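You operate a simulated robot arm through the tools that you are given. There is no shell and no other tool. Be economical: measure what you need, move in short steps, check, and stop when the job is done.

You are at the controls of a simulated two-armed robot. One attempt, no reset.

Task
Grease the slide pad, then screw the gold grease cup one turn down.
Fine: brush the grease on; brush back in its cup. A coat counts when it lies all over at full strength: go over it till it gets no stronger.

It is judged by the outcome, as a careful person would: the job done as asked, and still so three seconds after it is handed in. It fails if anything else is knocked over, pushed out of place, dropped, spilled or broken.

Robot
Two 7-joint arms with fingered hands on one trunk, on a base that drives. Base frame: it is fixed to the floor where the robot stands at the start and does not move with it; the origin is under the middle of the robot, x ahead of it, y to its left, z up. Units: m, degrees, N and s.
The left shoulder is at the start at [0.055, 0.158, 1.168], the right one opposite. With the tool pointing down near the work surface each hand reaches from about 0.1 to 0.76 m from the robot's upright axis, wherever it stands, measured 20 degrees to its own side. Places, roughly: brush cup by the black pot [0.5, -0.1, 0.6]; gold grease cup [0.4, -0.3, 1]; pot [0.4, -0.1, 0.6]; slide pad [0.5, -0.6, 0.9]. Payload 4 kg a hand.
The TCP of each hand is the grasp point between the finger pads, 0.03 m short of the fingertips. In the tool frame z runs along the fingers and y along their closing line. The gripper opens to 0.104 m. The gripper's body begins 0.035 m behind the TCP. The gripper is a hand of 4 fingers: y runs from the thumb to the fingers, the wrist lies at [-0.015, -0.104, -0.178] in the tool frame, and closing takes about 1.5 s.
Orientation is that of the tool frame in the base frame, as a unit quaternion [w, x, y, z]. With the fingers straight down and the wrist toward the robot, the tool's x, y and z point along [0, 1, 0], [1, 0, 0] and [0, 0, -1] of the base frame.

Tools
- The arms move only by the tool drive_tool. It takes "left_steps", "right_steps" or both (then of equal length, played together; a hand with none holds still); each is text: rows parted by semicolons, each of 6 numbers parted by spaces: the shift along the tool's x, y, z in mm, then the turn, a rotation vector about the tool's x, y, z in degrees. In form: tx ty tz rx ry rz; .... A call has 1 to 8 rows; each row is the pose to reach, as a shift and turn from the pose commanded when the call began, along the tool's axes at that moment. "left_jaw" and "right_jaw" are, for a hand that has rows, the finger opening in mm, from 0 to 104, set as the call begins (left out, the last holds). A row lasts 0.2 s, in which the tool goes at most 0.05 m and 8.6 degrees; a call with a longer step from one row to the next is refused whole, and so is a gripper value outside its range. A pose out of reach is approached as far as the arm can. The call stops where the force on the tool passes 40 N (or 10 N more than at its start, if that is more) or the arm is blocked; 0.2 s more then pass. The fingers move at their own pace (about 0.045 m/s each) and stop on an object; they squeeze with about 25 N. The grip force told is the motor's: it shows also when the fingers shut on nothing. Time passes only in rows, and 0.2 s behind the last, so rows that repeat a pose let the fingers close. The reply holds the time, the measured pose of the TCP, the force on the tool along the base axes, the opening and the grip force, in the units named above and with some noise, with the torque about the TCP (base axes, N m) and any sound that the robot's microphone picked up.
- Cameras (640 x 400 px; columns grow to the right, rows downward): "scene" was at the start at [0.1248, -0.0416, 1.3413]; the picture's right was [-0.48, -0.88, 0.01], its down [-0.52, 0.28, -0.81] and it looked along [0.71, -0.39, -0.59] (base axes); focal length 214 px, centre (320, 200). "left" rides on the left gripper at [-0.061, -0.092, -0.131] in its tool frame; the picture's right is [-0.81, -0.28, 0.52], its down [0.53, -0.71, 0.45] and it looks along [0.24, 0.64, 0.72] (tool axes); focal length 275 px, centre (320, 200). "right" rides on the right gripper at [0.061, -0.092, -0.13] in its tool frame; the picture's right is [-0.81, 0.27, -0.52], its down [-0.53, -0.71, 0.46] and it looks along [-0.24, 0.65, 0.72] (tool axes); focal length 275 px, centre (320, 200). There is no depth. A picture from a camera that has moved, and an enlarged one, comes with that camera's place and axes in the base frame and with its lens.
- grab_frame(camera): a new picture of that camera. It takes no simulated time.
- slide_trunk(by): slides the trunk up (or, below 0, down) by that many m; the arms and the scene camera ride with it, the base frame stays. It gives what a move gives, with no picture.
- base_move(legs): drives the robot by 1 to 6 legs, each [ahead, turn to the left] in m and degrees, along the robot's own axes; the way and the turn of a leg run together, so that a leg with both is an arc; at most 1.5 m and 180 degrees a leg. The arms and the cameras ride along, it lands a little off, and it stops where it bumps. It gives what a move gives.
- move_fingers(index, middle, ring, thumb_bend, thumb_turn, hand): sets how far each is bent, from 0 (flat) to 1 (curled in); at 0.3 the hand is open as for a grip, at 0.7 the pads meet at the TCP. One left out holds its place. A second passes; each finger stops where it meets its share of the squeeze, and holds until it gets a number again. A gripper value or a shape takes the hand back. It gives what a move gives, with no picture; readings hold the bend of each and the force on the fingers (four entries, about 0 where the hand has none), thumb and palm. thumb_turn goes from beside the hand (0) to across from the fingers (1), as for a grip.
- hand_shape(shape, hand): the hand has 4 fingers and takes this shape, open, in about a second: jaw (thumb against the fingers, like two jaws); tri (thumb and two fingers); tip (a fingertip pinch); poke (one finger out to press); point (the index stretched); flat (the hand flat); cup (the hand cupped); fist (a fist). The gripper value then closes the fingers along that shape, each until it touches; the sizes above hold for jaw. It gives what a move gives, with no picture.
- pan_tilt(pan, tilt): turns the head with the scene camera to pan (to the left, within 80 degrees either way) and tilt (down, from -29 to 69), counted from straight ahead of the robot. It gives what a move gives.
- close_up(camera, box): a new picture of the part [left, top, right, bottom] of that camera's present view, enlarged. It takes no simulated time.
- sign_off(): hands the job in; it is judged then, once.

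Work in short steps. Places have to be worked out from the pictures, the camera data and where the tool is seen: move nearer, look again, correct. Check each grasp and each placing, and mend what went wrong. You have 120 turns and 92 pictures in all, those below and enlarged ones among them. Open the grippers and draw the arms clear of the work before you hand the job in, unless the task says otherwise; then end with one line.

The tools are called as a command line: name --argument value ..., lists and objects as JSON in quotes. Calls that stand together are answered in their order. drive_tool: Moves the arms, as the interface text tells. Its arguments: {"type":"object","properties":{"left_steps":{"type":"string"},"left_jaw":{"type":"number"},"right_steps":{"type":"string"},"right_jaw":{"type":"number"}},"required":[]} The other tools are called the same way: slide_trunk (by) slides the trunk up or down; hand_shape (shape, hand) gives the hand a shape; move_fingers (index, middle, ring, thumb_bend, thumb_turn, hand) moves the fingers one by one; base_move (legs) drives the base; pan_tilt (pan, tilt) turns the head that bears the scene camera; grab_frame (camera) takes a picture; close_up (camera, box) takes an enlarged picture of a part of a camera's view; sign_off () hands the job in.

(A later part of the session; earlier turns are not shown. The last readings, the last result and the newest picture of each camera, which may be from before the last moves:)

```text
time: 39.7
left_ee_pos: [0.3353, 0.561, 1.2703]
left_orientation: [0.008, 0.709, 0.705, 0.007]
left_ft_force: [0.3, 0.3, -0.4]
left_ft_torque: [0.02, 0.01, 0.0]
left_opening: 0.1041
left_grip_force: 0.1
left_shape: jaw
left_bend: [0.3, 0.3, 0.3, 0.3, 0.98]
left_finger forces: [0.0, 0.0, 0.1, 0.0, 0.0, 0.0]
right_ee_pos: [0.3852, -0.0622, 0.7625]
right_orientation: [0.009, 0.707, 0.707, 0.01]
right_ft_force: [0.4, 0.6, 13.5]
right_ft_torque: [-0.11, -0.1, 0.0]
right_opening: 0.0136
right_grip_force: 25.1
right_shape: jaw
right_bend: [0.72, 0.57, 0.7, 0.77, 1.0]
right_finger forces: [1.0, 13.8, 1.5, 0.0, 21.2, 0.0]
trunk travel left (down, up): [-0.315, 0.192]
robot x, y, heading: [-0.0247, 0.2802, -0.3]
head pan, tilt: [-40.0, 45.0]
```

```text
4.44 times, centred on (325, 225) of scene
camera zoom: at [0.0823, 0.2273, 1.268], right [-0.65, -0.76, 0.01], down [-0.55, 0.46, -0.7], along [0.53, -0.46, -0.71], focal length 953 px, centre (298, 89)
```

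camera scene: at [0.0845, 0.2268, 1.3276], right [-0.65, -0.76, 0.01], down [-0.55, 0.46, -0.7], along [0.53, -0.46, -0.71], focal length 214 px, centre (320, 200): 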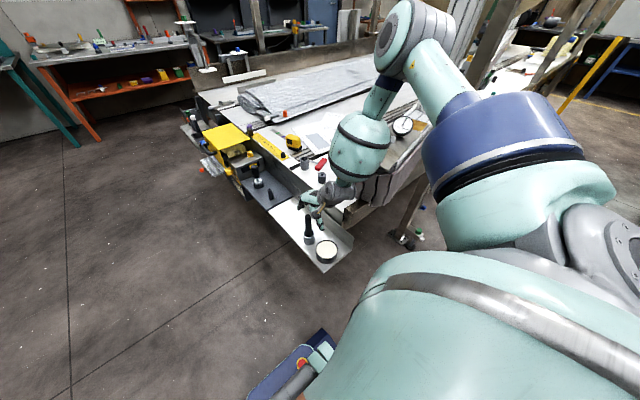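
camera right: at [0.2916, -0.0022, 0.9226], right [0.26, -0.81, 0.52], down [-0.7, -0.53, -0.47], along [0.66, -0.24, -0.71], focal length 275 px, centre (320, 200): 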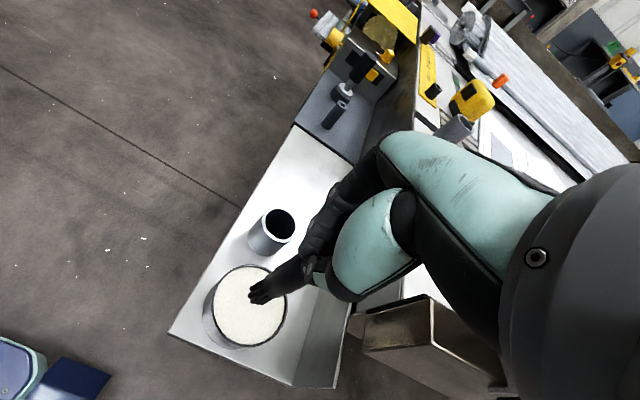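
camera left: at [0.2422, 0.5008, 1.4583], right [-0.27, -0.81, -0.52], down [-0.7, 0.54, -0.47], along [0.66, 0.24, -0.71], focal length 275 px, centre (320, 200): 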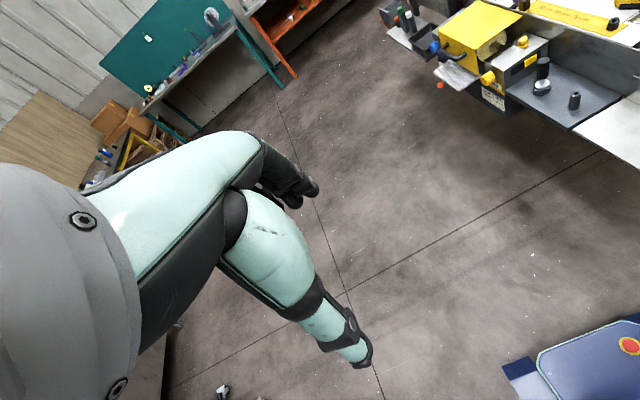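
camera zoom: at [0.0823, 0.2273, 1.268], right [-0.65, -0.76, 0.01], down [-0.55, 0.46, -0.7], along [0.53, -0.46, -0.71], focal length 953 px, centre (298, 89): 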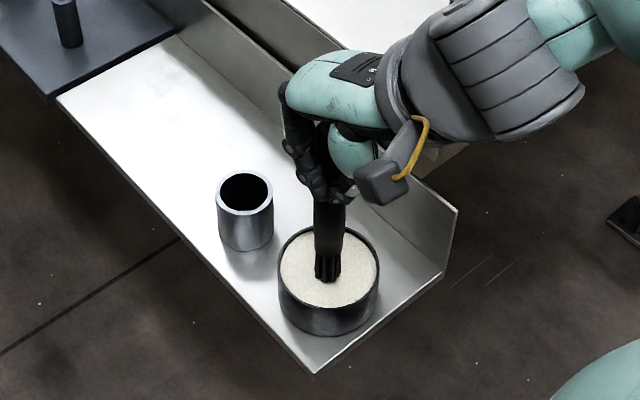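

Contact (13 N). Ease slightly, a small swirl, then lift and see whether the bristles are loaded.

drive_tool --right_steps "0 0 -3 0 0 0; 6 0 -3 0 0 0; 0 -6 -3 0 0 0; -6 0 -3 0 0 0; 0 0 -3 0 0 0; 0 0 -40 0 0 0; 0 0 -80 0 0 0; 0 0 -100 0 0 0"

close_up --camera "right" --box '[160, 200, 360, 400]'

close_up --camera "scene" --box '[280, 130, 380, 270]'

```text
time: 41.5
left_ee_pos: [0.3367, 0.5609, 1.2706]
left_orientation: [0.007, 0.709, 0.705, 0.008]
left_ft_force: [0.0, -0.7, -0.1]
left_ft_torque: [0.04, -0.01, 0.02]
left_opening: 0.1041
left_grip_force: 0.1
left_shape: jaw
left_bend: [0.3, 0.3, 0.3, 0.3, 0.98]
left_finger forces: [0.0, 0.0, 0.0, 0.1, 0.1, 0.0]
right_ee_pos: [0.3837, -0.0597, 0.8585]
right_orientation: [0.008, 0.707, 0.708, 0.008]
right_ft_force: [0.2, -0.3, -0.4]
right_ft_torque: [-0.03, 0.01, 0.01]
right_opening: 0.0132
right_grip_force: 25.5
right_shape: jaw
right_bend: [0.72, 0.57, 0.7, 0.77, 1.0]
right_finger forces: [0.5, 12.9, 1.9, 0.0, 19.0, 0.0]
trunk travel left (down, up): [-0.315, 0.192]
robot x, y, heading: [-0.025, 0.2808, -0.2]
head pan, tilt: [-40.0, 45.0]
```

```text
2.00 times, centred on (260, 300) of right
camera zoom: at [0.2897, 0.001, 0.9867], right [0.26, -0.81, 0.52], down [-0.7, -0.53, -0.47], along [0.66, -0.24, -0.71], focal length 551 px, centre (440, 0)
```

zoom: 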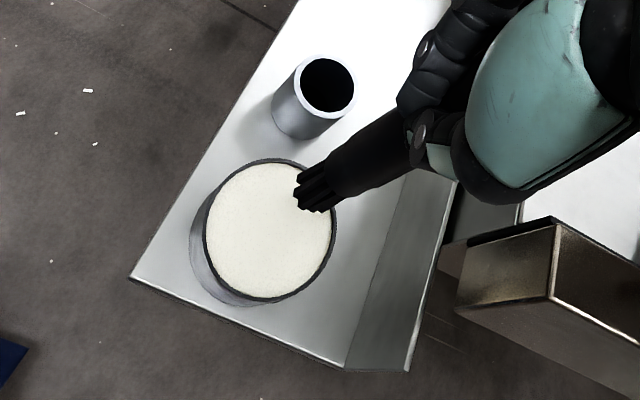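

```text
2.86 times, centred on (330, 200) of scene
camera zoom: at [0.0836, 0.2265, 1.2677], right [-0.65, -0.76, 0.01], down [-0.55, 0.46, -0.7], along [0.53, -0.46, -0.71], focal length 613 px, centre (291, 200)
```

zoom: 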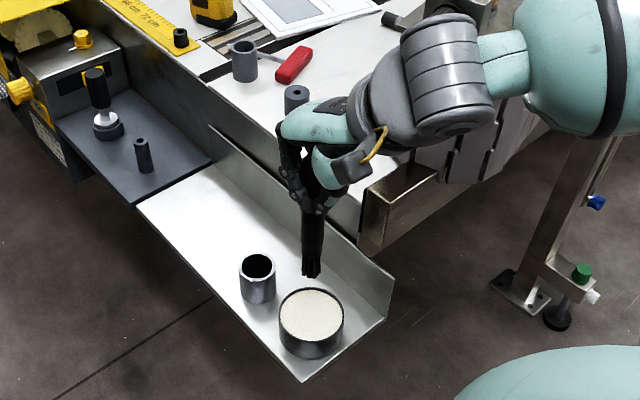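

No visible colour on the dark bristles, but contact was made. Raise the brush well up and retract a bit, before driving back toward the plate.

drive_tool --right_steps "0 0 -40 0 0 0; 0 0 -85 0 0 0; 0 0 -130 0 0 0; 0 0 -175 0 0 0; 0 -10 -220 0 0 0; 0 -20 -265 0 0 0; 0 -30 -310 0 0 0; 0 -40 -345 0 0 0"

slide_trunk --by 0.08

base_move --legs '[[-0.35, 0], [0, -90], [0.42, 0], [0, 90]]'

grab_frame --camera "scene"

grab_frame --camera "right"

```text
time: 43.3
left_ee_pos: [0.3361, 0.5612, 1.2695]
left_orientation: [0.008, 0.71, 0.704, 0.009]
left_ft_force: [-0.4, -0.4, -0.6]
left_ft_torque: [0.02, 0.0, 0.0]
left_opening: 0.1039
left_grip_force: 0.0
left_shape: jaw
left_bend: [0.3, 0.3, 0.3, 0.3, 0.98]
left_finger forces: [0.0, 0.0, 0.0, 0.0, 0.1, 0.0]
right_ee_pos: [0.3328, -0.0624, 1.2077]
right_orientation: [0.009, 0.707, 0.707, 0.008]
right_ft_force: [0.2, -0.3, -0.1]
right_ft_torque: [-0.01, -0.02, -0.01]
right_opening: 0.0131
right_grip_force: 25.2
right_shape: jaw
right_bend: [0.72, 0.57, 0.7, 0.77, 1.0]
right_finger forces: [0.6, 12.4, 1.8, 0.0, 19.4, 0.0]
trunk travel left (down, up): [-0.315, 0.192]
robot x, y, heading: [-0.0252, 0.2786, -0.4]
head pan, tilt: [-40.0, 45.0]
```

```text
time: 44.5
left_ee_pos: [0.336, 0.5602, 1.35]
left_orientation: [0.008, 0.71, 0.705, 0.008]
left_ft_force: [0.0, 0.0, 0.2]
left_ft_torque: [-0.02, 0.0, -0.01]
left_opening: 0.104
left_grip_force: 0.0
left_shape: jaw
left_bend: [0.3, 0.3, 0.3, 0.3, 0.98]
left_finger forces: [0.0, 0.0, 0.0, 0.0, 0.1, 0.0]
right_ee_pos: [0.3349, -0.0639, 1.2867]
right_orientation: [0.009, 0.708, 0.707, 0.008]
right_ft_force: [0.3, 0.7, -1.0]
right_ft_torque: [0.0, 0.0, 0.02]
right_opening: 0.013
right_grip_force: 25.0
right_shape: jaw
right_bend: [0.72, 0.57, 0.7, 0.77, 1.0]
right_finger forces: [0.5, 12.4, 1.8, 0.0, 19.4, 0.0]
trunk travel left (down, up): [-0.395, 0.112]
robot x, y, heading: [-0.0288, 0.2791, -0.4]
head pan, tilt: [-40.0, 45.0]
```

```text
time: 58.0
left_ee_pos: [-0.0025, 0.139, 1.3493]
left_orientation: [0.007, 0.713, 0.701, 0.008]
left_ft_force: [0.2, 0.1, 0.6]
left_ft_torque: [0.0, 0.01, 0.03]
left_opening: 0.1038
left_grip_force: 0.1
left_shape: jaw
left_bend: [0.3, 0.3, 0.3, 0.3, 0.98]
left_finger forces: [0.0, 0.0, 0.0, 0.0, 0.1, 0.0]
right_ee_pos: [-0.0136, -0.4842, 1.2859]
right_orientation: [0.009, 0.711, 0.703, 0.007]
right_ft_force: [0.0, 0.1, -0.7]
right_ft_torque: [-0.01, 0.0, 0.02]
right_opening: 0.0133
right_grip_force: 24.7
right_shape: jaw
right_bend: [0.72, 0.57, 0.7, 0.77, 1.0]
right_finger forces: [0.2, 11.5, 1.3, 0.0, 19.8, 0.0]
trunk travel left (down, up): [-0.395, 0.112]
robot x, y, heading: [-0.3717, -0.1473, -0.7]
head pan, tilt: [-40.0, 45.0]
```

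```text
56 pictures are left
camera scene: at [-0.26, -0.2018, 1.3478], right [-0.66, -0.75, 0.01], down [-0.54, 0.46, -0.7], along [0.52, -0.46, -0.71], focal length 214 px, centre (320, 200)
```

scene: 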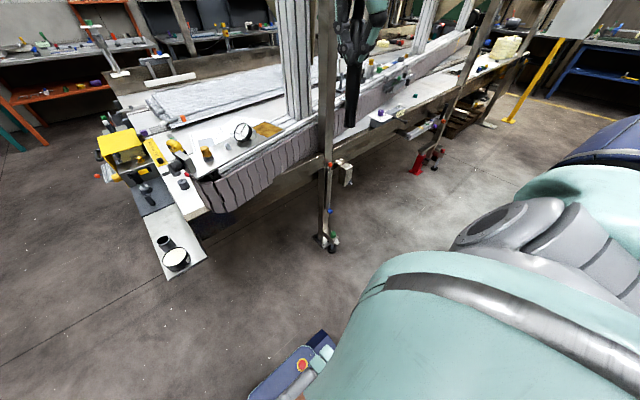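

```text
55 pictures are left
camera right: at [-0.1078, -0.4236, 1.4139], right [0.25, -0.81, 0.52], down [-0.71, -0.52, -0.47], along [0.66, -0.25, -0.71], focal length 275 px, centre (320, 200)
```

right: 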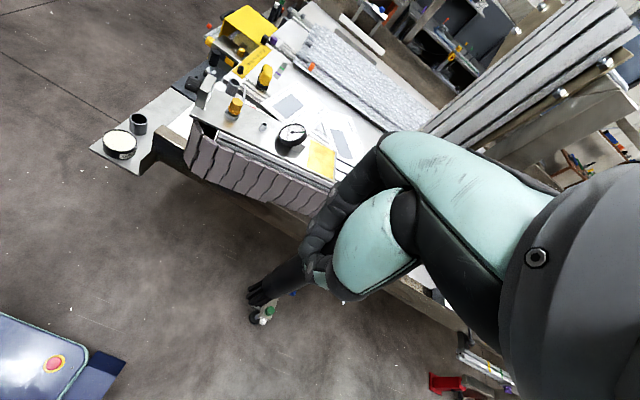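

A tall post stands at ≈(0.31,-0.81) and a column at ≈(0.45,-0.68); the pad at (0.44,-0.553) lies clear between. Drive ahead and look.

base_move --legs '[[0.32, 0]]'

grab_frame --camera "scene"

grab_frame --camera "right"

```text
time: 60.3
left_ee_pos: [0.301, 0.135, 1.3536]
left_orientation: [0.012, 0.712, 0.702, 0.012]
left_ft_force: [0.9, 0.3, 0.0]
left_ft_torque: [-0.01, 0.02, 0.02]
left_opening: 0.104
left_grip_force: 0.0
left_shape: jaw
left_bend: [0.3, 0.3, 0.3, 0.3, 0.97]
left_finger forces: [0.0, 0.1, 0.1, 0.0, 0.1, 0.0]
right_ee_pos: [0.2948, -0.4879, 1.2905]
right_orientation: [0.012, 0.709, 0.705, 0.012]
right_ft_force: [0.0, -0.3, 0.3]
right_ft_torque: [0.02, 0.0, -0.01]
right_opening: 0.0127
right_grip_force: 25.0
right_shape: jaw
right_bend: [0.72, 0.57, 0.7, 0.77, 1.0]
right_finger forces: [0.4, 11.8, 1.5, 0.0, 20.6, 0.0]
trunk travel left (down, up): [-0.395, 0.112]
robot x, y, heading: [-0.0451, -0.1519, -0.8]
head pan, tilt: [-40.0, 45.0]
```

```text
54 pictures are left
camera scene: at [0.0602, -0.2065, 1.3479], right [-0.65, -0.76, 0.01], down [-0.54, 0.46, -0.7], along [0.53, -0.46, -0.71], focal length 214 px, centre (320, 200)
```

scene: 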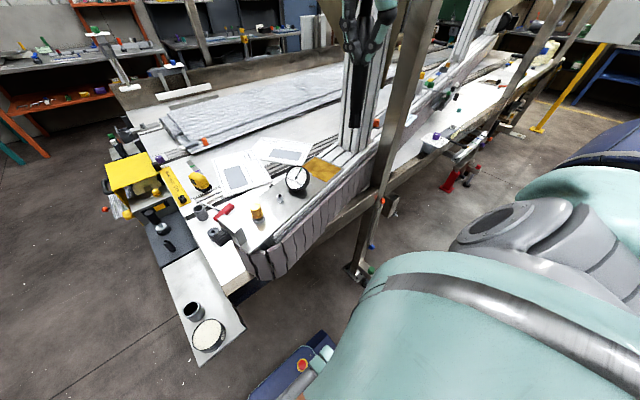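

```text
53 pictures are left
camera right: at [0.1986, -0.427, 1.417], right [0.25, -0.81, 0.53], down [-0.7, -0.53, -0.48], along [0.67, -0.25, -0.7], focal length 275 px, centre (320, 200)
```

right: 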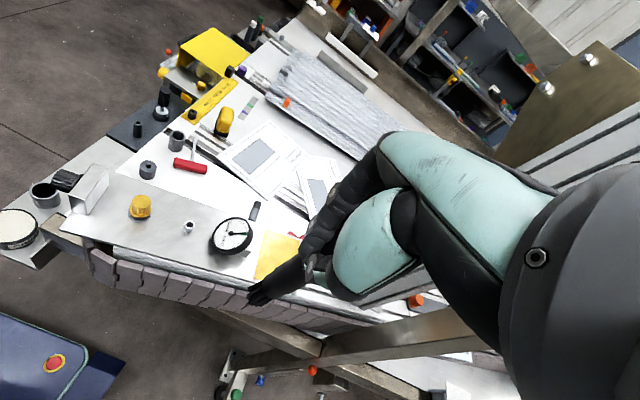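

Pad ≈ 0.10×0.075 m centred ≈ (0.452,-0.553), bench turned ~10°. Bring the brush above it and look closely.

drive_tool --right_steps "-15 38 0 0 0 0; -30 76 0 0 0 0; -45 115 10 0 0 0; -60 150 40 0 0 0; -60 150 80 0 0 0; -60 150 80 0 0 0"

grab_frame --camera "right"

close_up --camera "scene" --box '[230, 80, 410, 240]'

```text
time: 61.7
left_ee_pos: [0.2871, 0.1347, 1.359]
left_orientation: [0.019, 0.714, 0.7, 0.016]
left_ft_force: [0.6, 0.4, 0.7]
left_ft_torque: [0.01, 0.0, -0.01]
left_opening: 0.1039
left_grip_force: 0.0
left_shape: jaw
left_bend: [0.3, 0.3, 0.3, 0.3, 0.98]
left_finger forces: [0.0, 0.0, 0.1, 0.0, 0.0, 0.0]
right_ee_pos: [0.4336, -0.5489, 1.2212]
right_orientation: [0.018, 0.71, 0.704, 0.015]
right_ft_force: [-0.4, -0.1, -0.4]
right_ft_torque: [-0.01, 0.02, 0.02]
right_opening: 0.0131
right_grip_force: 25.3
right_shape: jaw
right_bend: [0.72, 0.57, 0.7, 0.77, 1.0]
right_finger forces: [0.2, 12.1, 1.4, 0.0, 21.0, 0.0]
trunk travel left (down, up): [-0.395, 0.112]
robot x, y, heading: [-0.0471, -0.1532, -0.8]
head pan, tilt: [-40.0, 45.0]
```

```text
52 pictures are left
camera right: at [0.336, -0.4877, 1.346], right [0.24, -0.81, 0.53], down [-0.7, -0.53, -0.49], along [0.68, -0.25, -0.69], focal length 275 px, centre (320, 200)
```

right: 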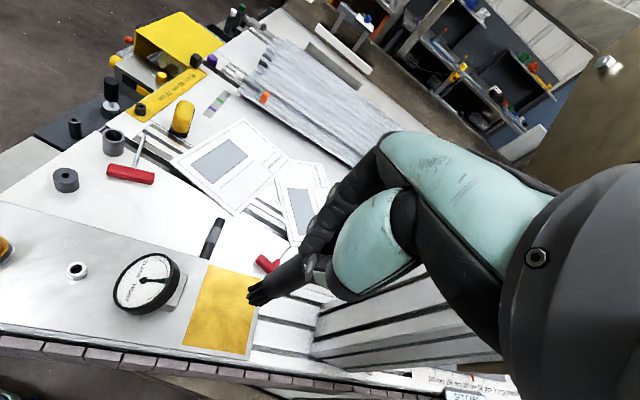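

```text
2.50 times, centred on (320, 160) of scene
camera zoom: at [0.0614, -0.206, 1.3479], right [-0.65, -0.76, 0.01], down [-0.54, 0.46, -0.7], along [0.53, -0.46, -0.71], focal length 536 px, centre (320, 300)
```

zoom: 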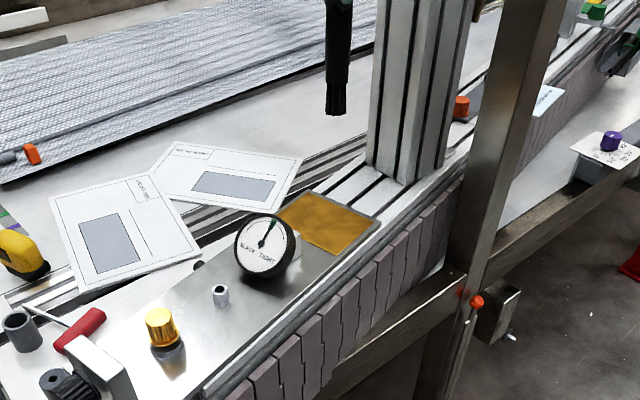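

Pad corners worked out: TL(0.495,-0.505), BL(0.396,-0.527), BR(0.41,-0.603), centre ≈(0.454,-0.554). Tip ≈ TCP+(0.001,-0.005,-0.127). Move over the centre and descend most of the way.

drive_tool --right_steps "0 19 20 0 0 0; 0 18 60 0 0 0; 0 17 100 0 0 0; 0 16 112 0 0 0; 0 16 112 0 0 0"

close_up --camera "right" --box '[100, 200, 340, 400]'

close_up --camera "scene" --box '[270, 90, 390, 200]'

```text
time: 62.9
left_ee_pos: [0.2874, 0.1351, 1.3586]
left_orientation: [0.019, 0.714, 0.7, 0.017]
left_ft_force: [0.3, 0.7, -0.7]
left_ft_torque: [0.02, -0.01, 0.02]
left_opening: 0.1038
left_grip_force: 0.0
left_shape: jaw
left_bend: [0.3, 0.3, 0.3, 0.3, 0.98]
left_finger forces: [0.0, 0.0, 0.0, 0.0, 0.0, 0.0]
right_ee_pos: [0.4561, -0.5491, 1.11]
right_orientation: [0.017, 0.709, 0.705, 0.016]
right_ft_force: [-0.8, -0.2, -0.2]
right_ft_torque: [0.01, 0.0, 0.0]
right_opening: 0.0131
right_grip_force: 24.7
right_shape: jaw
right_bend: [0.72, 0.57, 0.7, 0.77, 1.0]
right_finger forces: [0.3, 12.0, 1.7, 0.0, 20.7, 0.0]
trunk travel left (down, up): [-0.395, 0.112]
robot x, y, heading: [-0.0488, -0.1547, -1.0]
head pan, tilt: [-40.0, 45.0]
```

```text
2.00 times, centred on (220, 300) of right
camera zoom: at [0.3577, -0.4877, 1.236], right [0.24, -0.81, 0.53], down [-0.69, -0.53, -0.49], along [0.68, -0.25, -0.69], focal length 551 px, centre (520, 0)
```

zoom: 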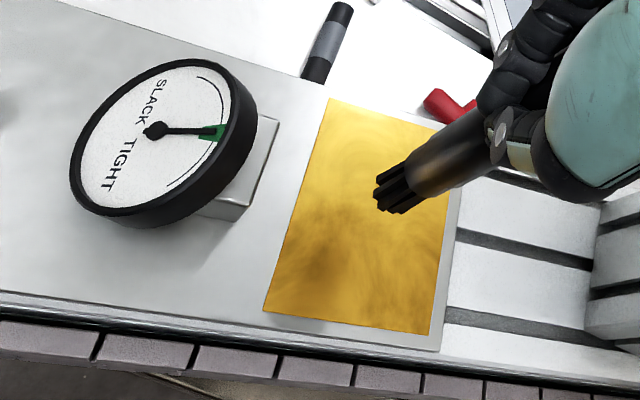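

```text
3.64 times, centred on (330, 145) of scene
camera zoom: at [0.0612, -0.2065, 1.3478], right [-0.65, -0.76, 0.01], down [-0.54, 0.46, -0.7], along [0.53, -0.46, -0.71], focal length 780 px, centre (284, 400)
```

zoom: 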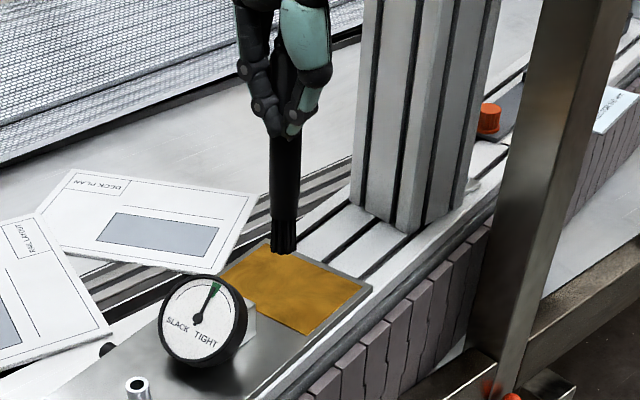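

Tip heads to the pad centre. Lower gently in 4 mm steps looking for contact.

drive_tool --right_steps "0 0 8 0 0 0; 0 0 14 0 0 0; 0 0 18 0 0 0; 0 0 22 0 0 0; 0 0 22 0 0 0"

```text
time: 64.1
left_ee_pos: [0.2878, 0.1338, 1.3588]
left_orientation: [0.019, 0.714, 0.7, 0.017]
left_ft_force: [-0.1, 0.4, 0.6]
left_ft_torque: [0.03, -0.02, 0.0]
left_opening: 0.1039
left_grip_force: 0.1
left_shape: jaw
left_bend: [0.3, 0.3, 0.3, 0.3, 0.98]
left_finger forces: [0.0, 0.0, 0.0, 0.0, 0.0, 0.0]
right_ee_pos: [0.4568, -0.5492, 1.0884]
right_orientation: [0.018, 0.71, 0.704, 0.016]
right_ft_force: [1.0, 0.1, -0.8]
right_ft_torque: [-0.02, 0.0, -0.01]
right_opening: 0.013
right_grip_force: 25.0
right_shape: jaw
right_bend: [0.72, 0.57, 0.7, 0.77, 1.0]
right_finger forces: [0.2, 11.9, 1.7, 0.1, 20.7, 0.1]
trunk travel left (down, up): [-0.395, 0.112]
robot x, y, heading: [-0.0448, -0.1529, -0.8]
head pan, tilt: [-40.0, 45.0]
```

drive_tool --right_steps "0 0 3 0 0 0; 0 0 6 0 0 0; 0 0 6 0 0 0"

close_up --camera "right" --box '[100, 200, 340, 400]'

```text
time: 64.9
left_ee_pos: [0.2866, 0.1353, 1.3589]
left_orientation: [0.02, 0.714, 0.7, 0.017]
left_ft_force: [0.1, 0.0, 0.4]
left_ft_torque: [0.03, 0.02, 0.0]
left_opening: 0.1039
left_grip_force: 0.3
left_shape: jaw
left_bend: [0.3, 0.3, 0.3, 0.3, 0.98]
left_finger forces: [0.0, 0.0, 0.0, 0.1, 0.1, 0.0]
right_ee_pos: [0.4581, -0.5491, 1.0814]
right_orientation: [0.018, 0.71, 0.704, 0.016]
right_ft_force: [-0.1, 0.4, -0.3]
right_ft_torque: [-0.02, 0.01, -0.04]
right_opening: 0.0127
right_grip_force: 24.8
right_shape: jaw
right_bend: [0.72, 0.57, 0.7, 0.77, 1.0]
right_finger forces: [0.4, 12.0, 1.6, 0.0, 20.7, 0.0]
trunk travel left (down, up): [-0.395, 0.112]
robot x, y, heading: [-0.0478, -0.1527, -0.9]
head pan, tilt: [-40.0, 45.0]
```

```text
2.00 times, centred on (220, 300) of right
camera zoom: at [0.3595, -0.4879, 1.2072], right [0.24, -0.81, 0.53], down [-0.69, -0.53, -0.49], along [0.68, -0.25, -0.69], focal length 551 px, centre (520, 0)
```

zoom: 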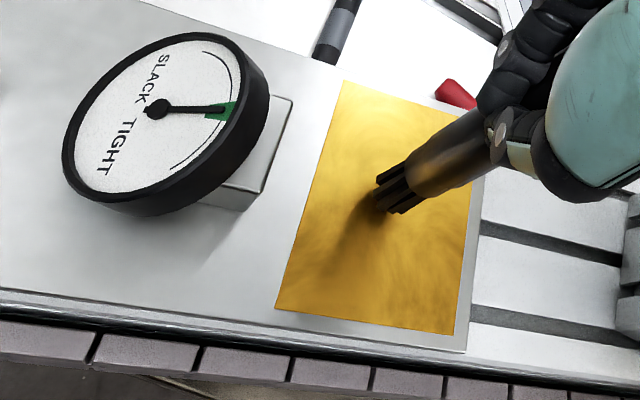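

Still just above (shadow converging). A few mm more.

drive_tool --right_steps "0 0 3 0 0 0; 0 0 6 0 0 0; 0 0 6 0 0 0"

```text
time: 65.7
left_ee_pos: [0.2871, 0.1352, 1.3586]
left_orientation: [0.02, 0.713, 0.7, 0.016]
left_ft_force: [-0.5, -0.5, 0.5]
left_ft_torque: [0.01, 0.01, -0.05]
left_opening: 0.104
left_grip_force: 0.0
left_shape: jaw
left_bend: [0.3, 0.3, 0.3, 0.3, 0.98]
left_finger forces: [0.0, 0.0, 0.1, 0.0, 0.1, 0.0]
right_ee_pos: [0.4578, -0.5497, 1.0761]
right_orientation: [0.017, 0.709, 0.705, 0.017]
right_ft_force: [0.1, 1.1, -0.6]
right_ft_torque: [0.01, 0.0, -0.01]
right_opening: 0.0129
right_grip_force: 24.9
right_shape: jaw
right_bend: [0.72, 0.57, 0.7, 0.77, 1.0]
right_finger forces: [0.3, 12.0, 1.6, 0.0, 20.7, 0.1]
trunk travel left (down, up): [-0.395, 0.112]
robot x, y, heading: [-0.0472, -0.1514, -1.2]
head pan, tilt: [-40.0, 45.0]
```

drive_tool --right_steps "0 0 3 0 0 0; 0 0 6 0 0 0; 0 0 6 0 0 0"

close_up --camera "right" --box '[100, 200, 340, 400]'

```text
time: 66.5
left_ee_pos: [0.287, 0.1345, 1.3587]
left_orientation: [0.019, 0.714, 0.7, 0.017]
left_ft_force: [0.2, 0.7, -0.4]
left_ft_torque: [-0.03, 0.02, 0.01]
left_opening: 0.1037
left_grip_force: 0.2
left_shape: jaw
left_bend: [0.3, 0.3, 0.3, 0.3, 0.98]
left_finger forces: [0.0, 0.0, 0.1, 0.1, 0.1, 0.1]
right_ee_pos: [0.4577, -0.549, 1.0702]
right_orientation: [0.018, 0.709, 0.705, 0.017]
right_ft_force: [0.2, 0.1, 0.1]
right_ft_torque: [-0.02, -0.02, -0.02]
right_opening: 0.013
right_grip_force: 25.2
right_shape: jaw
right_bend: [0.72, 0.57, 0.7, 0.77, 1.0]
right_finger forces: [0.3, 12.0, 1.6, 0.0, 20.7, 0.0]
trunk travel left (down, up): [-0.395, 0.112]
robot x, y, heading: [-0.0524, -0.153, -0.8]
head pan, tilt: [-40.0, 45.0]
```

```text
2.00 times, centred on (220, 300) of right
camera zoom: at [0.3605, -0.4877, 1.1954], right [0.24, -0.81, 0.53], down [-0.69, -0.53, -0.49], along [0.68, -0.25, -0.69], focal length 551 px, centre (520, 0)
```

zoom: 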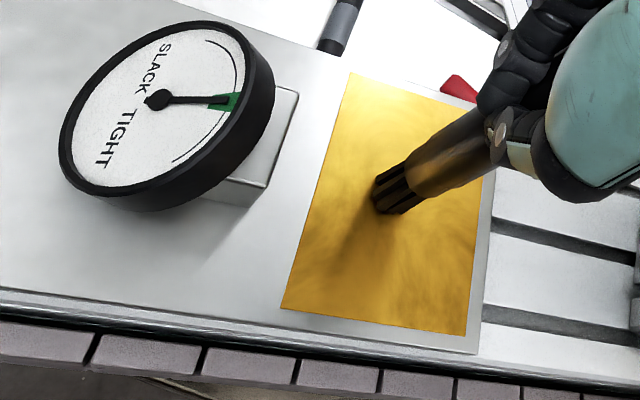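

drive_tool --right_steps "0 0 3 0 0 0; 0 0 5 0 0 0; 0 0 5 0 0 0"

```text
time: 67.3
left_ee_pos: [0.2852, 0.1355, 1.3582]
left_orientation: [0.02, 0.714, 0.7, 0.017]
left_ft_force: [-0.9, 1.1, -0.3]
left_ft_torque: [0.0, 0.02, 0.0]
left_opening: 0.104
left_grip_force: 0.1
left_shape: jaw
left_bend: [0.3, 0.3, 0.3, 0.3, 0.98]
left_finger forces: [0.0, 0.0, 0.0, 0.0, 0.0, 0.0]
right_ee_pos: [0.458, -0.5483, 1.0671]
right_orientation: [0.02, 0.71, 0.704, 0.018]
right_ft_force: [0.1, -0.6, 17.3]
right_ft_torque: [-0.13, -0.14, -0.02]
right_opening: 0.0136
right_grip_force: 25.7
right_shape: jaw
right_bend: [0.72, 0.57, 0.7, 0.78, 1.0]
right_finger forces: [0.4, 13.7, 1.5, 0.0, 25.3, 0.1]
trunk travel left (down, up): [-0.395, 0.112]
robot x, y, heading: [-0.0469, -0.1525, -0.7]
head pan, tilt: [-40.0, 45.0]
```

Contact at TCP z≈1.068 (17 N). From the image the tip is ~7 mm/5 mm short of pad centre. I do a test stroke along the long side at lighter pressure, compensating tilt.

drive_tool --right_steps "-4.3 -19.5 -2.5 0 0 0; -8.2 -37.1 -3.5 0 0 0; 0 0 -1.5 0 0 0; 6.5 29.3 0.1 0 0 0; 11.2 50.8 1.2 0 0 0; 4.3 19.5 -0.4 0 0 0; 0 0 -1.5 0 0 0"

close_up --camera "right" --box '[100, 200, 340, 400]'

close_up --camera "scene" --box '[270, 90, 390, 200]'

```text
time: 68.9
left_ee_pos: [0.2864, 0.1342, 1.3592]
left_orientation: [0.02, 0.714, 0.7, 0.016]
left_ft_force: [0.5, 1.0, 0.6]
left_ft_torque: [0.04, 0.0, 0.01]
left_opening: 0.1039
left_grip_force: 0.1
left_shape: jaw
left_bend: [0.3, 0.3, 0.3, 0.3, 0.98]
left_finger forces: [0.0, 0.0, 0.1, 0.1, 0.1, 0.1]
right_ee_pos: [0.4573, -0.5511, 1.0666]
right_orientation: [0.017, 0.709, 0.704, 0.017]
right_ft_force: [1.0, 0.1, 8.7]
right_ft_torque: [-0.03, -0.21, 0.04]
right_opening: 0.0138
right_grip_force: 24.9
right_shape: jaw
right_bend: [0.72, 0.56, 0.7, 0.79, 1.0]
right_finger forces: [0.2, 12.9, 4.3, 0.1, 21.9, 0.0]
trunk travel left (down, up): [-0.395, 0.112]
robot x, y, heading: [-0.0466, -0.1578, -0.9]
head pan, tilt: [-40.0, 45.0]
```

```text
2.00 times, centred on (220, 300) of right
camera zoom: at [0.36, -0.489, 1.1916], right [0.24, -0.81, 0.53], down [-0.69, -0.53, -0.49], along [0.68, -0.25, -0.69], focal length 551 px, centre (520, 0)
```

zoom: 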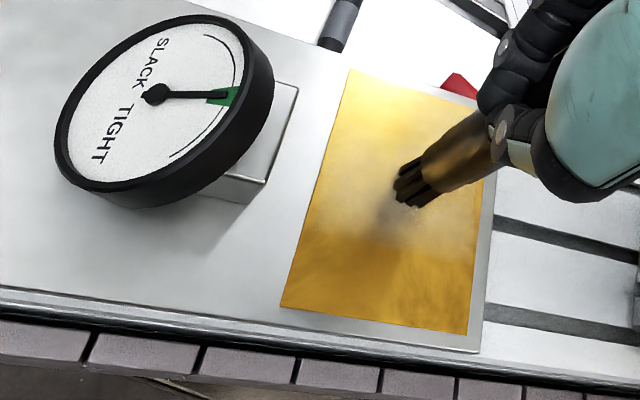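

```text
3.64 times, centred on (330, 145) of scene
camera zoom: at [0.0602, -0.207, 1.3479], right [-0.65, -0.76, 0.01], down [-0.54, 0.46, -0.7], along [0.53, -0.46, -0.71], focal length 780 px, centre (284, 400)
```

zoom: 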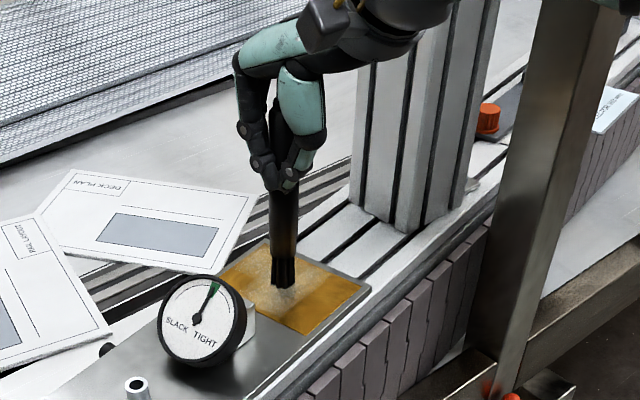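

The brush does lay a pale coat over a broad footprint; the tip trails a bit. Continue strokes toward the near end and the right side.

drive_tool --right_steps "-7.5 -34.2 -1.6 0 0 0; -13.3 -60.5 -2.9 0 0 0; -28 -57.7 -2.7 0 0 0; -21.2 -26.4 -1.2 0 0 0; -12.5 12.6 0.6 0 0 0; -6.1 41.9 2.0 0 0 0; -18.8 44.3 2.1 0 0 0; -27.4 5.3 0.3 0 0 0"

close_up --camera "right" --box '[100, 200, 340, 400]'

```text
time: 70.7
left_ee_pos: [0.2838, 0.1337, 1.3595]
left_orientation: [0.02, 0.714, 0.7, 0.018]
left_ft_force: [-0.8, -0.5, 0.5]
left_ft_torque: [-0.01, -0.01, -0.01]
left_opening: 0.1038
left_grip_force: 0.0
left_shape: jaw
left_bend: [0.3, 0.3, 0.3, 0.3, 0.98]
left_finger forces: [0.0, 0.0, 0.1, 0.0, 0.1, 0.1]
right_ee_pos: [0.4606, -0.578, 1.0681]
right_orientation: [0.018, 0.71, 0.704, 0.017]
right_ft_force: [0.5, -0.8, -0.7]
right_ft_torque: [0.0, -0.02, -0.02]
right_opening: 0.0132
right_grip_force: 24.5
right_shape: jaw
right_bend: [0.72, 0.56, 0.7, 0.79, 1.0]
right_finger forces: [0.1, 10.6, 5.5, 0.0, 21.2, 0.1]
trunk travel left (down, up): [-0.395, 0.112]
robot x, y, heading: [-0.0476, -0.1563, -0.9]
head pan, tilt: [-40.0, 45.0]
```

```text
2.00 times, centred on (220, 300) of right
camera zoom: at [0.3629, -0.5161, 1.1935], right [0.24, -0.81, 0.53], down [-0.69, -0.53, -0.49], along [0.68, -0.25, -0.69], focal length 551 px, centre (520, 0)
```

zoom: 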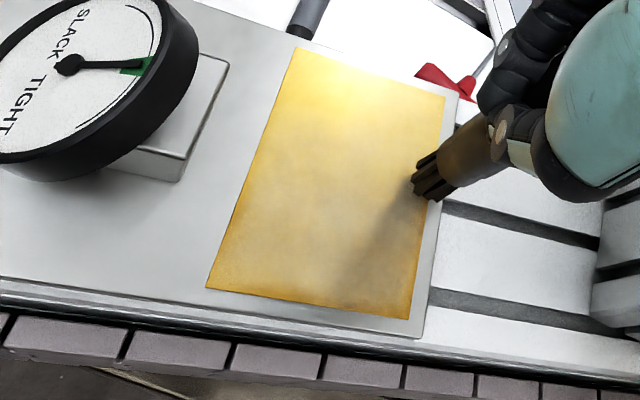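

Coat spreads well; contact was lost at the end (force 0). Press 2.5 mm lower and work back across in lanes.

drive_tool --right_steps "-6.6 -39.4 0.6 0 0 0; 3 4.5 2.7 0 0 0; 12.7 48.4 4.8 0 0 0; 24.5 46.1 4.7 0 0 0; 14.8 2.2 2.6 0 0 0; 4.7 -43.7 0.4 0 0 0; 17.5 -46.1 0.3 0 0 0; 26.5 -5.1 2.3 0 0 0"

close_up --camera "right" --box '[100, 200, 340, 400]'

```text
time: 72.5
left_ee_pos: [0.2896, 0.1365, 1.3579]
left_orientation: [0.02, 0.713, 0.7, 0.015]
left_ft_force: [1.1, 0.3, -0.3]
left_ft_torque: [-0.01, 0.02, 0.0]
left_opening: 0.1039
left_grip_force: 0.1
left_shape: jaw
left_bend: [0.3, 0.3, 0.3, 0.3, 0.98]
left_finger forces: [0.0, 0.0, 0.0, 0.0, 0.0, 0.1]
right_ee_pos: [0.4595, -0.5481, 1.0624]
right_orientation: [0.017, 0.71, 0.704, 0.015]
right_ft_force: [0.5, 0.5, -0.1]
right_ft_torque: [0.03, 0.02, 0.05]
right_opening: 0.0135
right_grip_force: 25.3
right_shape: jaw
right_bend: [0.72, 0.57, 0.71, 0.79, 1.0]
right_finger forces: [0.2, 10.8, 8.9, 0.0, 0.1, 0.0]
trunk travel left (down, up): [-0.395, 0.112]
robot x, y, heading: [-0.0475, -0.1545, -1.1]
head pan, tilt: [-40.0, 45.0]
```

```text
2.00 times, centred on (220, 300) of right
camera zoom: at [0.3622, -0.4869, 1.1889], right [0.25, -0.81, 0.53], down [-0.7, -0.53, -0.49], along [0.67, -0.25, -0.69], focal length 551 px, centre (520, 0)
```

zoom: 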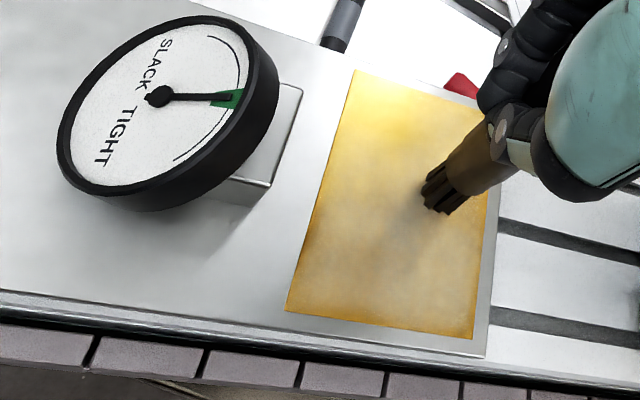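

Thumb reads ~0: I check the grip before continuing.

close_up --camera "scene" --box '[280, 80, 380, 180]'

close_up --camera "right" --box '[280, 180, 440, 330]'

```text
4.00 times, centred on (330, 130) of scene
camera zoom: at [0.0636, -0.2043, 1.3478], right [-0.65, -0.76, 0.01], down [-0.55, 0.46, -0.7], along [0.52, -0.46, -0.71], focal length 858 px, centre (280, 480)
```

zoom: 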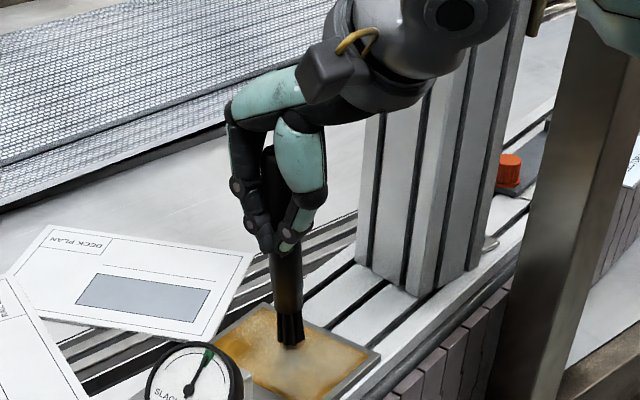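

```text
2.67 times, centred on (360, 255) of right
camera zoom: at [0.3622, -0.4869, 1.1889], right [0.25, -0.81, 0.53], down [-0.7, -0.53, -0.49], along [0.67, -0.25, -0.69], focal length 734 px, centre (213, 53)
```

zoom: 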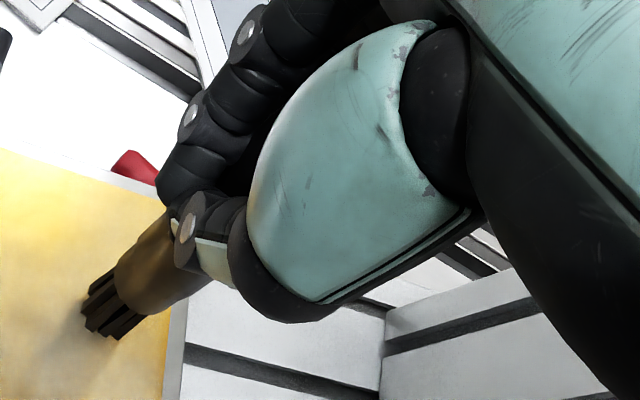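

Brush still held, slightly tilted. Probe for contact again gently.

drive_tool --right_steps "0 0 1 0 0 0; 0 0 2 0 0 0; 0 0 2 0 0 0"

```text
time: 73.3
left_ee_pos: [0.2869, 0.1329, 1.3582]
left_orientation: [0.02, 0.713, 0.701, 0.017]
left_ft_force: [-0.8, -0.3, 0.2]
left_ft_torque: [0.06, 0.01, -0.01]
left_opening: 0.1041
left_grip_force: 0.1
left_shape: jaw
left_bend: [0.3, 0.3, 0.3, 0.3, 0.98]
left_finger forces: [0.1, 0.1, 0.0, 0.1, 0.0, 0.1]
right_ee_pos: [0.4578, -0.5502, 1.0623]
right_orientation: [0.017, 0.709, 0.704, 0.017]
right_ft_force: [0.6, 0.4, -0.8]
right_ft_torque: [0.04, -0.01, -0.01]
right_opening: 0.0137
right_grip_force: 24.4
right_shape: jaw
right_bend: [0.72, 0.57, 0.71, 0.79, 1.0]
right_finger forces: [0.2, 10.9, 9.0, 0.0, 0.0, 0.1]
trunk travel left (down, up): [-0.395, 0.112]
robot x, y, heading: [-0.0448, -0.1533, -0.8]
head pan, tilt: [-40.0, 45.0]
```

drive_tool --right_steps "0 0 1.5 0 0 0; 0 0 3 0 0 0; 0 0 3 0 0 0"

close_up --camera "scene" --box '[290, 120, 370, 200]'

```text
time: 74.1
left_ee_pos: [0.2876, 0.1355, 1.3589]
left_orientation: [0.02, 0.714, 0.7, 0.017]
left_ft_force: [0.4, 0.5, -0.2]
left_ft_torque: [-0.02, 0.0, 0.03]
left_opening: 0.1037
left_grip_force: 0.0
left_shape: jaw
left_bend: [0.3, 0.3, 0.3, 0.3, 0.98]
left_finger forces: [0.0, 0.0, 0.0, 0.0, 0.1, 0.1]
right_ee_pos: [0.4598, -0.5503, 1.0586]
right_orientation: [0.017, 0.709, 0.705, 0.016]
right_ft_force: [0.0, -0.6, -1.9]
right_ft_torque: [0.01, 0.02, 0.01]
right_opening: 0.0136
right_grip_force: 25.3
right_shape: jaw
right_bend: [0.72, 0.57, 0.71, 0.79, 1.0]
right_finger forces: [0.2, 11.0, 8.9, 0.0, 0.0, 0.1]
trunk travel left (down, up): [-0.395, 0.112]
robot x, y, heading: [-0.0434, -0.1503, -1.0]
head pan, tilt: [-40.0, 45.0]
```

```text
5.00 times, centred on (330, 160) of scene
camera zoom: at [0.0613, -0.2063, 1.3478], right [-0.65, -0.76, 0.01], down [-0.54, 0.46, -0.7], along [0.53, -0.46, -0.71], focal length 1072 px, centre (270, 400)
```

zoom: 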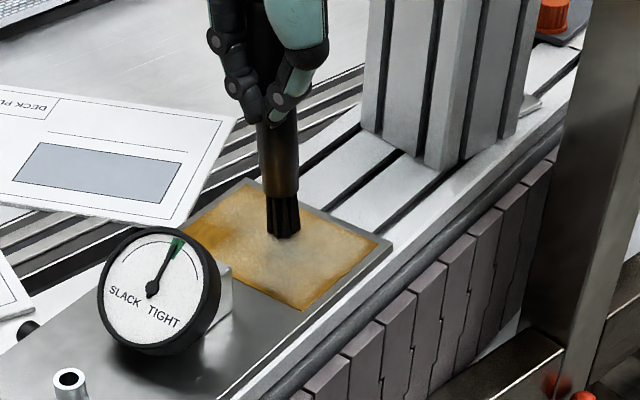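

drive_tool --right_steps "0 0 1.5 0 0 0; 0 0 3 0 0 0; 0 0 3 0 0 0"

```text
time: 74.9
left_ee_pos: [0.2863, 0.1341, 1.3593]
left_orientation: [0.019, 0.714, 0.7, 0.016]
left_ft_force: [-0.2, 0.0, 0.6]
left_ft_torque: [0.0, -0.02, -0.04]
left_opening: 0.104
left_grip_force: 0.0
left_shape: jaw
left_bend: [0.3, 0.3, 0.3, 0.3, 0.98]
left_finger forces: [0.0, 0.1, 0.1, 0.1, 0.0, 0.1]
right_ee_pos: [0.4589, -0.5503, 1.0571]
right_orientation: [0.019, 0.709, 0.704, 0.017]
right_ft_force: [0.2, 0.1, 1.9]
right_ft_torque: [-0.06, 0.03, 0.01]
right_opening: 0.0135
right_grip_force: 25.0
right_shape: jaw
right_bend: [0.72, 0.57, 0.71, 0.79, 1.0]
right_finger forces: [0.3, 10.9, 9.4, 0.0, 0.0, 0.1]
trunk travel left (down, up): [-0.395, 0.112]
robot x, y, heading: [-0.049, -0.1544, -0.8]
head pan, tilt: [-40.0, 45.0]
```

Light contact (1.9 N). Now lanes over the left half at about 1 mm more pressure; gauge (centre ≈(0.44,-0.45), top <1.01) stays clear.

drive_tool --right_steps "2.6 -39.2 -1 0 0 0; 12.5 5.7 1.3 0 0 0; 21.5 46.7 3.3 0 0 0; 34.3 44.2 3.2 0 0 0; 25.2 3.2 1.2 0 0 0; 15.3 -41.7 -1.1 0 0 0; 27.1 -43.9 -1.2 0 0 0; 37 1 1.1 0 0 0"

close_up --camera "right" --box '[100, 200, 340, 400]'

close_up --camera "scene" --box '[280, 100, 380, 200]'

```text
time: 76.7
left_ee_pos: [0.289, 0.1371, 1.3576]
left_orientation: [0.019, 0.713, 0.7, 0.016]
left_ft_force: [0.9, 0.9, -0.7]
left_ft_torque: [-0.01, 0.01, 0.02]
left_opening: 0.1038
left_grip_force: 0.1
left_shape: jaw
left_bend: [0.3, 0.3, 0.3, 0.3, 0.98]
left_finger forces: [0.0, 0.0, 0.1, 0.1, 0.0, 0.1]
right_ee_pos: [0.4617, -0.5103, 1.0548]
right_orientation: [0.018, 0.71, 0.704, 0.016]
right_ft_force: [-1.8, -1.6, 7.6]
right_ft_torque: [-0.31, 0.2, -0.03]
right_opening: 0.0125
right_grip_force: 25.0
right_shape: jaw
right_bend: [0.72, 0.58, 0.71, 0.79, 1.0]
right_finger forces: [3.5, 10.0, 14.8, 0.0, 25.7, 0.0]
trunk travel left (down, up): [-0.395, 0.112]
robot x, y, heading: [-0.0463, -0.1562, -0.8]
head pan, tilt: [-40.0, 45.0]
```

```text
2.00 times, centred on (220, 300) of right
camera zoom: at [0.3641, -0.4486, 1.1803], right [0.25, -0.81, 0.53], down [-0.69, -0.53, -0.49], along [0.68, -0.25, -0.69], focal length 551 px, centre (520, 0)
```

zoom: 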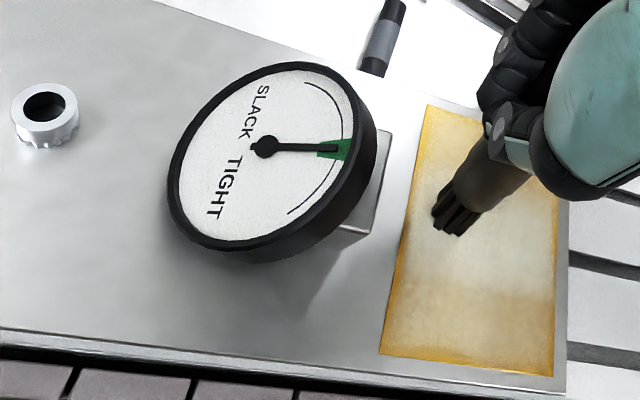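

```text
4.00 times, centred on (330, 150) of scene
camera zoom: at [0.0634, -0.2039, 1.3478], right [-0.65, -0.76, 0.01], down [-0.55, 0.46, -0.7], along [0.52, -0.46, -0.71], focal length 858 px, centre (280, 400)
```

zoom: 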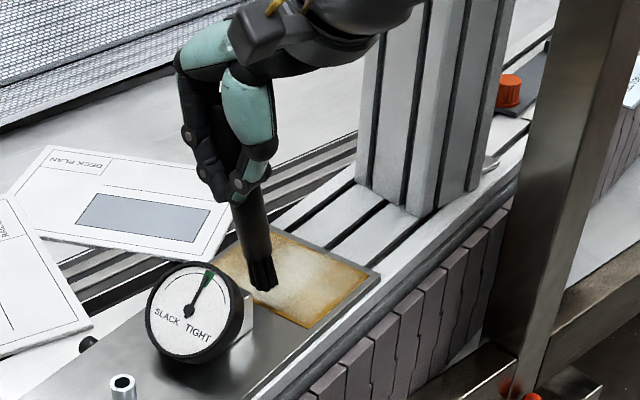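

Coat building up. Now a perimeter-oriented pass: far edge, left edge, near edge.

drive_tool --right_steps "9 41 1.5 0 0 0; 26.7 37.6 1.4 0 0 0; 17.6 -3.4 -0.7 0 0 0; 9 -42.5 -2.6 0 0 0; 2.6 -71.7 -4.1 0 0 0; -34.7 -64.5 -3.7 0 0 0; -73.9 -56.9 -3.3 0 0 0; -65.3 -17.9 -1.4 0 0 0"

close_up --camera "right" --box '[100, 200, 340, 400]'

```text
time: 78.5
left_ee_pos: [0.2888, 0.1352, 1.3595]
left_orientation: [0.02, 0.714, 0.7, 0.015]
left_ft_force: [0.0, -0.5, -0.7]
left_ft_torque: [0.0, 0.04, -0.01]
left_opening: 0.1039
left_grip_force: 0.0
left_shape: jaw
left_bend: [0.3, 0.3, 0.3, 0.3, 0.98]
left_finger forces: [0.0, 0.0, 0.0, 0.0, 0.1, 0.0]
right_ee_pos: [0.4452, -0.5771, 1.055]
right_orientation: [0.016, 0.709, 0.705, 0.016]
right_ft_force: [0.9, 1.4, 1.4]
right_ft_torque: [-0.04, 0.1, -0.01]
right_opening: 0.0134
right_grip_force: 25.3
right_shape: jaw
right_bend: [0.71, 0.57, 0.71, 0.79, 1.0]
right_finger forces: [0.0, 11.3, 12.8, 0.0, 0.1, 0.1]
trunk travel left (down, up): [-0.395, 0.112]
robot x, y, heading: [-0.0484, -0.1528, -0.7]
head pan, tilt: [-40.0, 45.0]
```

```text
2.00 times, centred on (220, 300) of right
camera zoom: at [0.3464, -0.5155, 1.1802], right [0.24, -0.81, 0.53], down [-0.69, -0.53, -0.49], along [0.68, -0.25, -0.69], focal length 551 px, centre (520, 0)
```

zoom: 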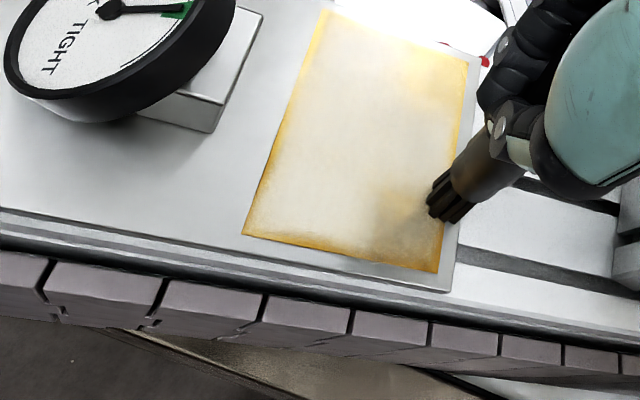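

Nearly all white now; the rims and right/near-right corner lag. Run the perimeter again: right edge, far edge, left edge.

drive_tool --right_steps "8.5 34 2.2 0 0 0; 15.6 66.2 3.8 0 0 0; 48.9 59.7 3.5 0 0 0; 91 51.6 3.1 0 0 0; 85.9 19 1.4 0 0 0; 78.4 -15.2 -0.3 0 0 0; 70.9 -49.4 -2 0 0 0; 38.3 -58.3 -2.4 0 0 0"

close_up --camera "right" --box '[100, 200, 340, 400]'

```text
time: 80.3
left_ee_pos: [0.2865, 0.1345, 1.3587]
left_orientation: [0.02, 0.713, 0.7, 0.018]
left_ft_force: [-0.9, -0.3, -0.2]
left_ft_torque: [0.01, -0.02, 0.01]
left_opening: 0.1038
left_grip_force: 0.0
left_shape: jaw
left_bend: [0.3, 0.3, 0.3, 0.3, 0.98]
left_finger forces: [0.0, 0.0, 0.1, 0.0, 0.1, 0.1]
right_ee_pos: [0.3845, -0.5405, 1.0571]
right_orientation: [0.016, 0.712, 0.702, 0.016]
right_ft_force: [0.0, -0.1, 0.1]
right_ft_torque: [0.04, -0.03, 0.0]
right_opening: 0.0133
right_grip_force: 24.6
right_shape: jaw
right_bend: [0.71, 0.57, 0.7, 0.79, 1.0]
right_finger forces: [0.0, 10.8, 15.6, 0.0, 0.1, 0.1]
trunk travel left (down, up): [-0.395, 0.112]
robot x, y, heading: [-0.0463, -0.1553, -0.9]
head pan, tilt: [-40.0, 45.0]
```

```text
2.00 times, centred on (220, 300) of right
camera zoom: at [0.2874, -0.4784, 1.1814], right [0.24, -0.81, 0.53], down [-0.7, -0.52, -0.49], along [0.67, -0.25, -0.69], focal length 551 px, centre (520, 0)
```

zoom: 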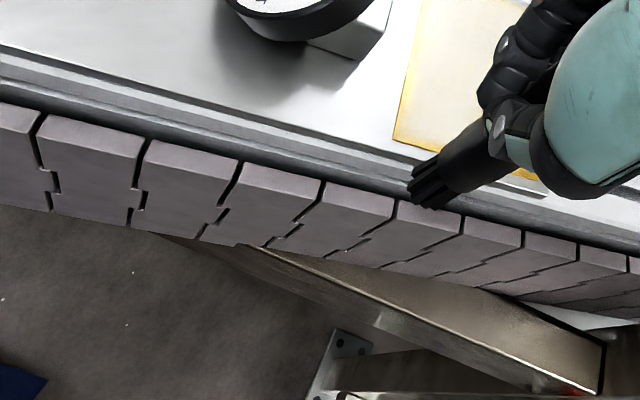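

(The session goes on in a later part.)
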